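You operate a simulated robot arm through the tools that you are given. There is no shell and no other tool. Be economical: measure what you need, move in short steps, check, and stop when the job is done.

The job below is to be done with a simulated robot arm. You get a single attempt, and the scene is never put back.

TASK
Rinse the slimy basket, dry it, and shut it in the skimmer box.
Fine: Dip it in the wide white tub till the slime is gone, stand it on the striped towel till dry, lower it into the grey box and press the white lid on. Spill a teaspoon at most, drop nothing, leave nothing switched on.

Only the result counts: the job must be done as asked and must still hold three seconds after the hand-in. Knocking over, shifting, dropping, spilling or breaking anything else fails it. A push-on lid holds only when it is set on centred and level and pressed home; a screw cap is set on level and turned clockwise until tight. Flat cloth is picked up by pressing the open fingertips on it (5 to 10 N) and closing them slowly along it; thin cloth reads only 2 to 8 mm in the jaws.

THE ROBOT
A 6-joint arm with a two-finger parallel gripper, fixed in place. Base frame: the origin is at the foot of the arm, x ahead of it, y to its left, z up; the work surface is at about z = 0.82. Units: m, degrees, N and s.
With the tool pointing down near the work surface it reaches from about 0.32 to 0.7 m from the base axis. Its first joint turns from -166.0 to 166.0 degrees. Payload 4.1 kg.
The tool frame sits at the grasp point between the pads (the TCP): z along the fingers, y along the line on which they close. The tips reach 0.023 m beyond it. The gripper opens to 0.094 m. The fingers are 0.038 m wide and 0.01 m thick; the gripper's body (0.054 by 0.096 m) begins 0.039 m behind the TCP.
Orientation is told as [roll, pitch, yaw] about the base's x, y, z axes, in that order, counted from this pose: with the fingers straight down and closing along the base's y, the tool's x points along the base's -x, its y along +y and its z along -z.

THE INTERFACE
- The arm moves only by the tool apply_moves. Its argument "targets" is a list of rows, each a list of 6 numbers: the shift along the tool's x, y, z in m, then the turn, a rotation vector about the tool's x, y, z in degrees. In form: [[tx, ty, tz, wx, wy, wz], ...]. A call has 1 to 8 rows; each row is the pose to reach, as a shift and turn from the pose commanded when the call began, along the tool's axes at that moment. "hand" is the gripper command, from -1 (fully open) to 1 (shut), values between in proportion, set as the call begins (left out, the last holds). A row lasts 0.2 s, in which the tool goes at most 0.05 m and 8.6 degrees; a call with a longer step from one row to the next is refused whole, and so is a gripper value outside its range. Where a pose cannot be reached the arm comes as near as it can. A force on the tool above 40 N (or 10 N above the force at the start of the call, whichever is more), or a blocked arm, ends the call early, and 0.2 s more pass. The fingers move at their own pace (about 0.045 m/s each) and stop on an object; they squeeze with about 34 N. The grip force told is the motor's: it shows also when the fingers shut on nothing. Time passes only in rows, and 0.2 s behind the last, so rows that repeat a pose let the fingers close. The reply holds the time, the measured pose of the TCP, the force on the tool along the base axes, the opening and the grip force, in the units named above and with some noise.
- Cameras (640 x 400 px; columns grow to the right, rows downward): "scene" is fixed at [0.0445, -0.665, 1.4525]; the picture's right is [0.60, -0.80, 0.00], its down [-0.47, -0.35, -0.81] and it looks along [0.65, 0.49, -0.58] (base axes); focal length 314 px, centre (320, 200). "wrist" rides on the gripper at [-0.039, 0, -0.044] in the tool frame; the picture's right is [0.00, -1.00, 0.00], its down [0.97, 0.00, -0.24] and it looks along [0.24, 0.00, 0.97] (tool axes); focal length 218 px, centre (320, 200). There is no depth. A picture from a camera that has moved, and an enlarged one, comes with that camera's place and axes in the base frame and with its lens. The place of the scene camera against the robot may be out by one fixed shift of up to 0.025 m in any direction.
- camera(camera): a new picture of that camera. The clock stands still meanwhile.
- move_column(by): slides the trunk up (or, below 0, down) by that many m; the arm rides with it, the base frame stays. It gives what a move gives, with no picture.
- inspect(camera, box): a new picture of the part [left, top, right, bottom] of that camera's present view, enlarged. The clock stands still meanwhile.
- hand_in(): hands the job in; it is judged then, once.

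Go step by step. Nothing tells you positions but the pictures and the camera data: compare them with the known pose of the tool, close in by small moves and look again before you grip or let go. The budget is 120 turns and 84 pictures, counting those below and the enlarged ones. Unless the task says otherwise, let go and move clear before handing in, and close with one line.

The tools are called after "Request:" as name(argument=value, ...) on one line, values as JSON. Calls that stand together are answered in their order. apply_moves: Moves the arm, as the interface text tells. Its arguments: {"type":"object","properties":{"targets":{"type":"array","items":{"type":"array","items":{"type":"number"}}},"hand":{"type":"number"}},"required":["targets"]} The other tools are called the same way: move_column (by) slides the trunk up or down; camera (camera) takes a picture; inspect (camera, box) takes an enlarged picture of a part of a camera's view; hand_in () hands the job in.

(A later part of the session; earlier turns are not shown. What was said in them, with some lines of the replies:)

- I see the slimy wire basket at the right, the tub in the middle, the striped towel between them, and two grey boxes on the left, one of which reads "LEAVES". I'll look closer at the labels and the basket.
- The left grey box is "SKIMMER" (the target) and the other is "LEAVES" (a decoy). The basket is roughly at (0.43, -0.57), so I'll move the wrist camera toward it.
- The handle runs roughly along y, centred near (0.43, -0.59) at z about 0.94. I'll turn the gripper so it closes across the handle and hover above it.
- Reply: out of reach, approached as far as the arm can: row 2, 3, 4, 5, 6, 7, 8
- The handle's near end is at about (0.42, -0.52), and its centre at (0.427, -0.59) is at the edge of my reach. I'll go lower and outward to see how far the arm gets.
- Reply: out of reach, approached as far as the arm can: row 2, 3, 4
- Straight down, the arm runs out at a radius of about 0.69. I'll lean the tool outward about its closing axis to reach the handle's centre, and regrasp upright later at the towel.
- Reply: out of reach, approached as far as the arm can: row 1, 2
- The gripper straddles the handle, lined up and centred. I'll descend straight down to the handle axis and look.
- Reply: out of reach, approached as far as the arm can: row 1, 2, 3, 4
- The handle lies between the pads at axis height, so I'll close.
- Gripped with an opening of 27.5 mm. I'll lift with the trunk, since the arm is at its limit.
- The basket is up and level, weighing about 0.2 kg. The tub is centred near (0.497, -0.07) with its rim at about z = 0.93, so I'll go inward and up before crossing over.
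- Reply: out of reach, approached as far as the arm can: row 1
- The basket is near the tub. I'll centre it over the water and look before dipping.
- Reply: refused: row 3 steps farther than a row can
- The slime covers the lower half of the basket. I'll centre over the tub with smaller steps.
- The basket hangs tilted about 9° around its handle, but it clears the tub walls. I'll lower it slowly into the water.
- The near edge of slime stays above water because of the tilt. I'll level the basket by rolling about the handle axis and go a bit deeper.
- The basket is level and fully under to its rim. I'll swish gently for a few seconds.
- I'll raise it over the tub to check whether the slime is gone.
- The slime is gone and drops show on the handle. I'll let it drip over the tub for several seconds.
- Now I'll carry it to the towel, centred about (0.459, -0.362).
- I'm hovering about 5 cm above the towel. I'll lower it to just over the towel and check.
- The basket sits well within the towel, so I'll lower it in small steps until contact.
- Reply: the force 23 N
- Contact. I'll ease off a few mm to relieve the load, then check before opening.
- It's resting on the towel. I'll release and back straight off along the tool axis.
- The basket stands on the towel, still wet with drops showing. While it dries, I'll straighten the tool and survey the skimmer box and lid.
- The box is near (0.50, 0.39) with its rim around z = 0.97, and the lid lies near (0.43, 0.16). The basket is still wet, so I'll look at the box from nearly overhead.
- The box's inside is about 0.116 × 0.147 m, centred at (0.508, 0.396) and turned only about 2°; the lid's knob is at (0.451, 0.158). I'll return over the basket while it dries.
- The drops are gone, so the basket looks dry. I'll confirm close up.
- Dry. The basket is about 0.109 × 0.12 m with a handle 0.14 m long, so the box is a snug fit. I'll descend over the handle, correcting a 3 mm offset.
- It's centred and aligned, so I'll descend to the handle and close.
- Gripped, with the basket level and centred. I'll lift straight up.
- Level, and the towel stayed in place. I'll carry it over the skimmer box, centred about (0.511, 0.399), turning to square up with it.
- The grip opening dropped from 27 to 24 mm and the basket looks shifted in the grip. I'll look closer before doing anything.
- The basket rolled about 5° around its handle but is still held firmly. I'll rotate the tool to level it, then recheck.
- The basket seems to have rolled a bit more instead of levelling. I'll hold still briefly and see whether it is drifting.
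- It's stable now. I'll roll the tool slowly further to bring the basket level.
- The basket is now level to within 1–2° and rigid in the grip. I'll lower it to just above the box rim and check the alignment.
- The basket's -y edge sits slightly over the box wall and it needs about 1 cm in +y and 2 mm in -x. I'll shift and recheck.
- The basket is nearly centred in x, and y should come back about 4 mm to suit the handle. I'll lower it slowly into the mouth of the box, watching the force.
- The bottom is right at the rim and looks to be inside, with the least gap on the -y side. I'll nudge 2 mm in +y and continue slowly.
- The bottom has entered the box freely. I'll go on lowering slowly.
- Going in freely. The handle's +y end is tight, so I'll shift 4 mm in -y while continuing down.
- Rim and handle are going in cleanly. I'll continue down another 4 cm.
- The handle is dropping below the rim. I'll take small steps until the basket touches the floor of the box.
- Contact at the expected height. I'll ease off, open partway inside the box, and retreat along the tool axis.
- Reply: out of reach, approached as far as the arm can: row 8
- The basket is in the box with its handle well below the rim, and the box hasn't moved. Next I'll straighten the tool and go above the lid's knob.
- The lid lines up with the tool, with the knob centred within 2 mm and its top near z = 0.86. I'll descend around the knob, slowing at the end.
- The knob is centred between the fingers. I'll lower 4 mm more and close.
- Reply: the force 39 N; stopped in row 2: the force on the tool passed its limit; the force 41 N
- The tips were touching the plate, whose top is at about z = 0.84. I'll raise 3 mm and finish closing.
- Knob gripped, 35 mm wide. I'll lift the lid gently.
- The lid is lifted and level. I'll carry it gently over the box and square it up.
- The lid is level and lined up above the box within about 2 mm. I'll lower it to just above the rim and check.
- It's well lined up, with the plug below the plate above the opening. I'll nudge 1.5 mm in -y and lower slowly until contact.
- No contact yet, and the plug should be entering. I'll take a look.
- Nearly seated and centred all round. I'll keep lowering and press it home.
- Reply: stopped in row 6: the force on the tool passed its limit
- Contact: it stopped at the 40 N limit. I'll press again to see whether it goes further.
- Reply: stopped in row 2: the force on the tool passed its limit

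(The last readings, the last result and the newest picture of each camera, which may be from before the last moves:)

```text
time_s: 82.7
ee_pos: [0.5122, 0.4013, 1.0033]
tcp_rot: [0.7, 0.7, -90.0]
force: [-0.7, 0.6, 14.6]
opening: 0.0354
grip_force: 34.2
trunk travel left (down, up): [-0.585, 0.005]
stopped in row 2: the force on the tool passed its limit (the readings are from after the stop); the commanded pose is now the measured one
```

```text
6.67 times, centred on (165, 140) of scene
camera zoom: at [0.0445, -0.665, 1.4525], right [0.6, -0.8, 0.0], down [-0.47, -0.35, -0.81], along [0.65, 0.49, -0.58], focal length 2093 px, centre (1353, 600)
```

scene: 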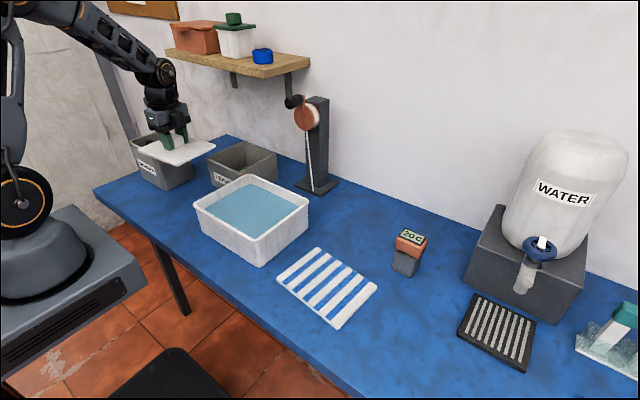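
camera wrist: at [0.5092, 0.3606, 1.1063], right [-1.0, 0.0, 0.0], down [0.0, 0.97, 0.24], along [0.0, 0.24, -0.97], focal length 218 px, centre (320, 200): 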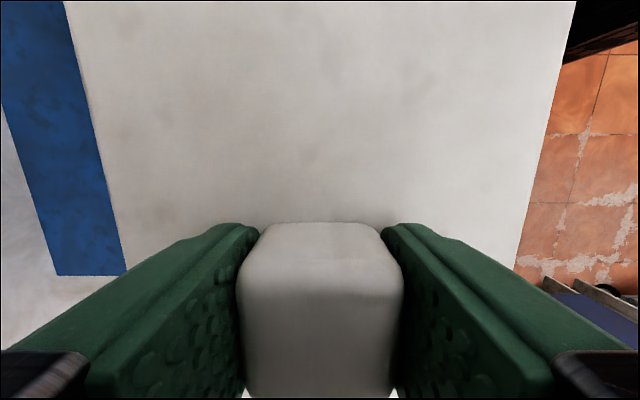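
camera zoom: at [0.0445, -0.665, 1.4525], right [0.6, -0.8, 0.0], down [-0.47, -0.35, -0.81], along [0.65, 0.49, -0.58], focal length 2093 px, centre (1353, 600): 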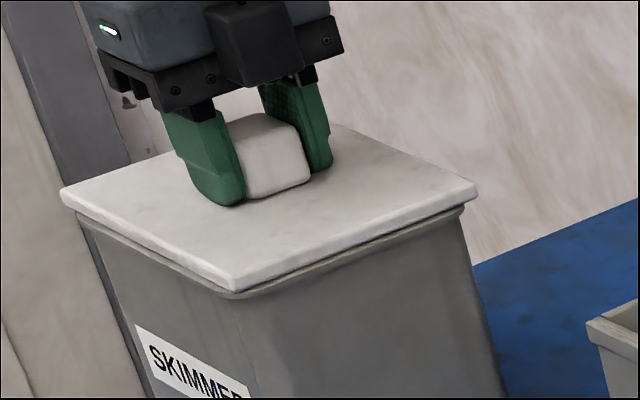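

The lid appears seated flush on the rim. I'll release, rise, and then press the knob once more from above with closed fingers.

Request:
apply_moves(targets=[[0, 0, -0.001, 0, 0, 0], [0, 0, -0.001, 0, 0, 0], [0, 0, -0.001, 0, 0, 0], [0, 0, -0.001, 0, 0, 0], [0, 0, -0.02, 0, 0, 0], [0, 0, -0.055, 0, 0, 0], [0, 0, -0.08, 0, 0, 0]], hand=-1)

Request:
camera(camera="wrist")

Request:
inspect(camera="scene", box=[130, 110, 200, 170])

```text
time_s: 84.3
ee_pos: [0.5117, 0.3989, 1.0809]
tcp_rot: [0.6, 0.6, -89.9]
force: [-0.1, -0.8, 0.4]
opening: 0.0937
grip_force: 0.0
trunk travel left (down, up): [-0.585, 0.005]
```

```text
8 pictures are left
camera wrist: at [0.5104, 0.3597, 1.1233], right [-1.0, 0.0, -0.01], down [0.0, 0.97, 0.25], along [0.01, 0.25, -0.97], focal length 218 px, centre (320, 200)
```

wrist: 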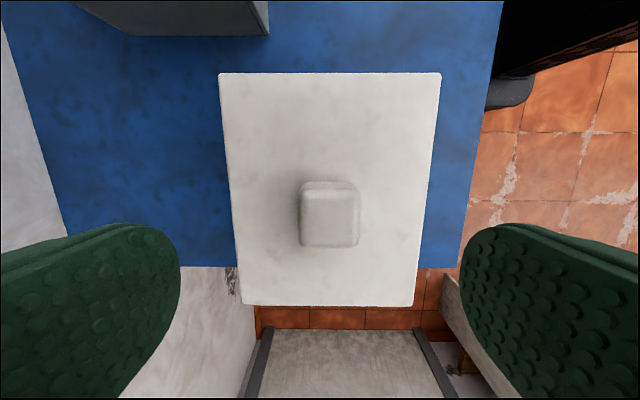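

```text
6.67 times, centred on (165, 140) of scene
camera zoom: at [0.0445, -0.665, 1.4525], right [0.6, -0.8, 0.0], down [-0.47, -0.35, -0.81], along [0.65, 0.49, -0.58], focal length 2093 px, centre (1353, 600)
```

zoom: 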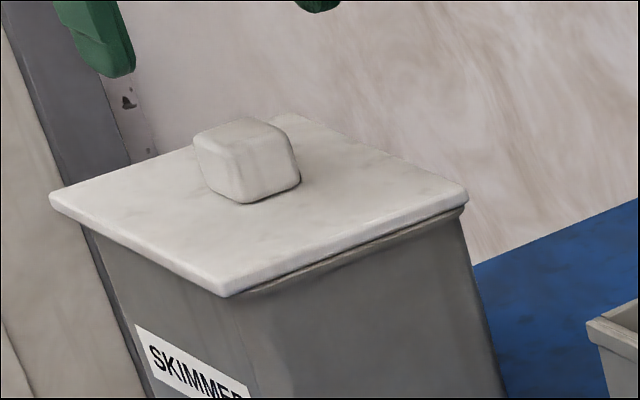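

After release the lid sits level but was dragged about 6 mm in -x by the fingertips touching the plate. I'll regrip the knob slightly higher, recentre it, and press again.

Request:
apply_moves(targets=[[0, -0.003, 0.02, 0.6, -0.6, 0], [0, -0.006, 0.045, 0.6, -0.6, 0], [0, -0.006, 0.065, 0.6, -0.6, 0], [0, -0.006, 0.0725, 0.6, -0.6, 0], [0, -0.006, 0.0725, 0.6, -0.6, 0]])

Request:
apply_moves(targets=[[0, 0, 0, 0, 0, 0], [0, 0, 0, 0, 0, 0], [0, 0, 0, 0, 0, 0], [0, 0, 0, 0, 0, 0], [0, 0, 0, 0, 0, 0], [0, 0, 0, 0, 0, 0]], hand=1)

```text
time_s: 85.5
ee_pos: [0.5068, 0.4019, 1.0061]
tcp_rot: [0.1, 0.0, -90.1]
force: [-0.1, 0.6, -0.6]
opening: 0.0941
grip_force: 0.1
trunk travel left (down, up): [-0.585, 0.005]
```

```text
time_s: 86.9
ee_pos: [0.5072, 0.4028, 1.0082]
tcp_rot: [0.1, 0.1, -90.0]
force: [-0.7, -0.6, 0.0]
opening: 0.0354
grip_force: 33.4
trunk travel left (down, up): [-0.585, 0.005]
```

Gripped above the plate. I'll lift a few mm, shift +x by 4 mm, and lower again.

Request:
apply_moves(targets=[[0, 0, -0.003, 0, 0, 0], [0, 0, -0.006, 0, 0, 0], [0, 0.002, -0.006, 0, 0, 0], [0, 0.0038, -0.006, 0, 0, 0], [0, 0.0038, -0.006, 0, 0, 0]])

Request:
inspect(camera="scene", box=[130, 110, 200, 170])

```text
time_s: 88.1
ee_pos: [0.5122, 0.402, 1.0142]
tcp_rot: [0.0, -0.1, -90.0]
force: [0.0, 0.3, -0.6]
opening: 0.0356
grip_force: 33.8
trunk travel left (down, up): [-0.585, 0.005]
```

```text
6.67 times, centred on (165, 140) of scene
camera zoom: at [0.0445, -0.665, 1.4525], right [0.6, -0.8, 0.0], down [-0.47, -0.35, -0.81], along [0.65, 0.49, -0.58], focal length 2093 px, centre (1353, 600)
```

zoom: 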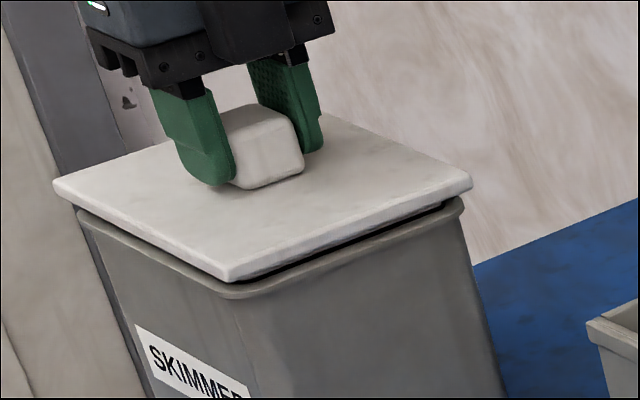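

The lid is level with an even gap. I'll press straight down to home.

Request:
apply_moves(targets=[[0, 0.0008, 0.002, 0, 0, 0], [0, 0.0008, 0.004, 0, 0, 0], [0, 0.0008, 0.006, 0, 0, 0], [0, 0.0008, 0.008, 0, 0, 0], [0, 0.0008, 0.011, 0, 0, 0], [0, 0.0008, 0.014, 0, 0, 0], [0, 0.0008, 0.017, 0, 0, 0], [0, 0.0008, 0.02, 0, 0, 0]])

```text
time_s: 89.8
ee_pos: [0.5135, 0.4034, 1.0025]
tcp_rot: [0.6, 0.5, -89.9]
force: [-0.2, 1.2, 14.6]
opening: 0.0355
grip_force: 33.6
trunk travel left (down, up): [-0.585, 0.005]
stopped in row 8: the force on the tool passed its limit (the readings are from after the stop); the commanded pose is now the measured one
```

It stopped at the force limit, 1 mm lower than before. I'll relieve the load fully before opening so the tips don't drag the lid.

Request:
apply_moves(targets=[[0, 0, -0.001, 0.3, -0.3, 0], [0, 0, -0.002, 0.6, -0.5, 0], [0, 0, -0.002, 0.6, -0.5, 0]])

```text
time_s: 90.6
ee_pos: [0.5125, 0.4037, 1.0034]
tcp_rot: [-0.1, -0.2, -89.9]
force: [0.2, 0.9, 6.2]
opening: 0.0357
grip_force: 33.8
trunk travel left (down, up): [-0.585, 0.005]
```

Request:
apply_moves(targets=[[0, 0, -0.001, 0, 0, 0], [0, 0, -0.0016, 0, 0, 0], [0, 0, -0.0016, 0, 0, 0]])

```text
time_s: 91.4
ee_pos: [0.5129, 0.4023, 1.0043]
tcp_rot: [-0.4, -0.3, -89.9]
force: [0.5, -0.4, -0.9]
opening: 0.0356
grip_force: 33.8
trunk travel left (down, up): [-0.585, 0.005]
```

The load is off. I'll open while rising slightly so the tips leave the plate at once.

Request:
apply_moves(targets=[[0, 0, -0.001, 0, 0, 0], [0, 0, -0.003, 0, 0, 0], [0, 0, -0.004, 0, 0, 0], [0, 0, -0.01, 0, 0, 0], [0, 0, -0.03, 0, 0, 0], [0, 0, -0.06, 0, 0, 0], [0, 0, -0.08, 0, 0, 0]], hand=-0.3)

Request:
camera(camera="wrist")

Request:
inspect(camera="scene", box=[130, 110, 200, 170])

```text
time_s: 93.0
ee_pos: [0.5132, 0.4015, 1.0849]
tcp_rot: [-0.1, -0.2, -90.0]
force: [-1.0, 0.2, -0.5]
opening: 0.0612
grip_force: 0.1
trunk travel left (down, up): [-0.585, 0.005]
```

```text
5 pictures are left
camera wrist: at [0.5126, 0.3623, 1.1278], right [-1.0, 0.0, 0.0], down [0.0, 0.97, 0.24], along [0.0, 0.24, -0.97], focal length 218 px, centre (320, 200)
```

wrist: 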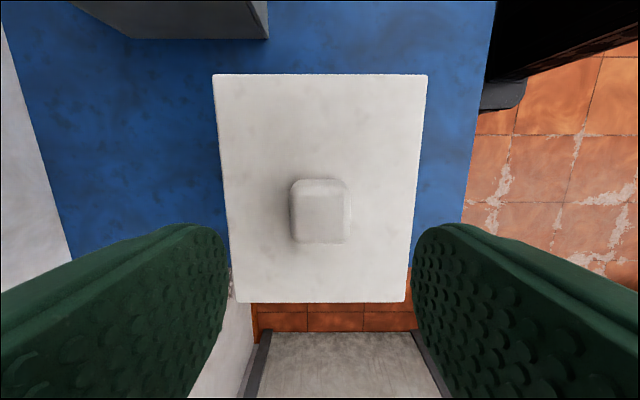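

```text
6.67 times, centred on (165, 140) of scene
camera zoom: at [0.0445, -0.665, 1.4525], right [0.6, -0.8, 0.0], down [-0.47, -0.35, -0.81], along [0.65, 0.49, -0.58], focal length 2093 px, centre (1353, 600)
```

zoom: 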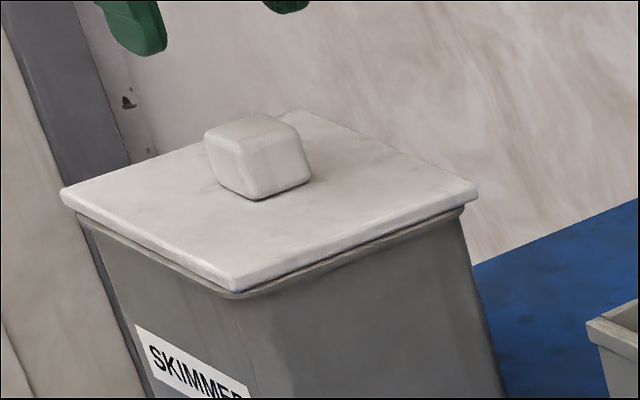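

The lid is now centred and stays put. For certainty I'll press the knob from above, centrally, with closed fingertips.

Request:
apply_moves(targets=[[-0.002, 0, 0, 0, 0, 0], [-0.002, 0, 0.01, 0, 0, 0], [-0.002, 0, 0.02, 0, 0, 0], [-0.002, 0, 0.03, 0, 0, 0], [-0.002, 0, 0.036, 0, 0, 0], [-0.002, 0, 0.042, 0, 0, 0], [-0.002, 0, 0.045, 0, 0, 0], [-0.002, 0, 0.048, 0, 0, 0]], hand=1)

Request:
apply_moves(targets=[[0, 0, 0.002, 0, 0, 0], [0, 0, 0.004, 0, 0, 0], [0, 0, 0.006, 0, 0, 0], [0, 0, 0.008, 0, 0, 0], [0, 0, 0.01, 0, 0, 0], [0, 0, 0.012, 0, 0, 0], [0, 0, 0.014, 0, 0, 0], [0, 0, 0.016, 0, 0, 0]])

```text
time_s: 94.8
ee_pos: [0.513, 0.3999, 1.0352]
tcp_rot: [-0.1, -0.2, -89.9]
force: [0.2, 0.1, 0.2]
opening: 0.0002
grip_force: 34.7
trunk travel left (down, up): [-0.585, 0.005]
```

```text
time_s: 95.9
ee_pos: [0.5153, 0.4013, 1.0356]
tcp_rot: [0.6, 0.5, -90.0]
force: [-3.2, -3.2, 13.4]
opening: 0.0
grip_force: 33.7
trunk travel left (down, up): [-0.585, 0.005]
stopped in row 5: the force on the tool passed its limit (the readings are from after the stop); the commanded pose is now the measured one
```

The knob took 40 N without moving, so the lid is home. I'll retreat up and clear.

Request:
apply_moves(targets=[[0, 0, -0.003, 0, 0, 0], [0, 0, -0.02, 0, 0, 0], [0, 0, -0.05, 0, 0, 0], [-0.03, 0, -0.08, 0, 0, 0], [-0.07, 0, -0.1, 0, 0, 0], [-0.11, 0, -0.11, 0, 0, 0], [-0.15, 0, -0.11, 0, 0, 0]])

Request:
inspect(camera="scene", box=[130, 110, 200, 170])

Request:
camera(camera="scene")

```text
time_s: 97.5
ee_pos: [0.5129, 0.2493, 1.142]
tcp_rot: [0.3, 0.4, -90.0]
force: [-1.3, -1.2, -0.6]
opening: 0.0002
grip_force: 34.2
trunk travel left (down, up): [-0.585, 0.005]
```

```text
6.67 times, centred on (165, 140) of scene
camera zoom: at [0.0445, -0.665, 1.4525], right [0.6, -0.8, 0.0], down [-0.47, -0.35, -0.81], along [0.65, 0.49, -0.58], focal length 2093 px, centre (1353, 600)
```

zoom: 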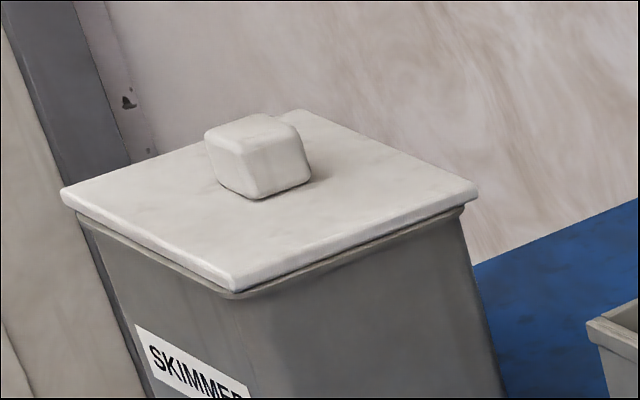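

```text
2 pictures are left
```

scene: 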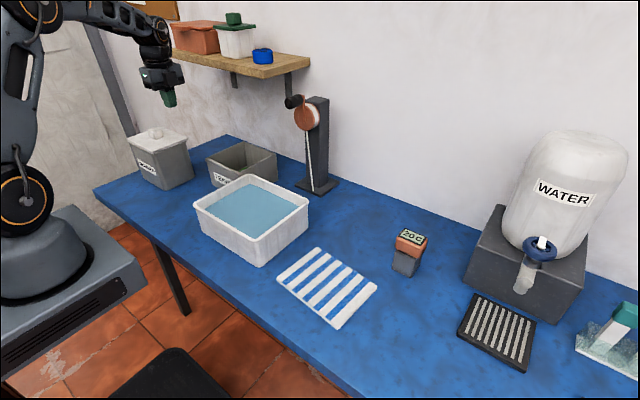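

The lid sits centred, level and flush, the basket is inside, and the rest of the scene looks as it did. The gripper is empty and clear, so I'm handing in.

Request:
hand_in()

```text
The job is handed in.
```

The basket is rinsed, dried and shut in the skimmer box with the white lid pressed on. I saw nothing spilled, dropped or out of place, and I switched nothing on.
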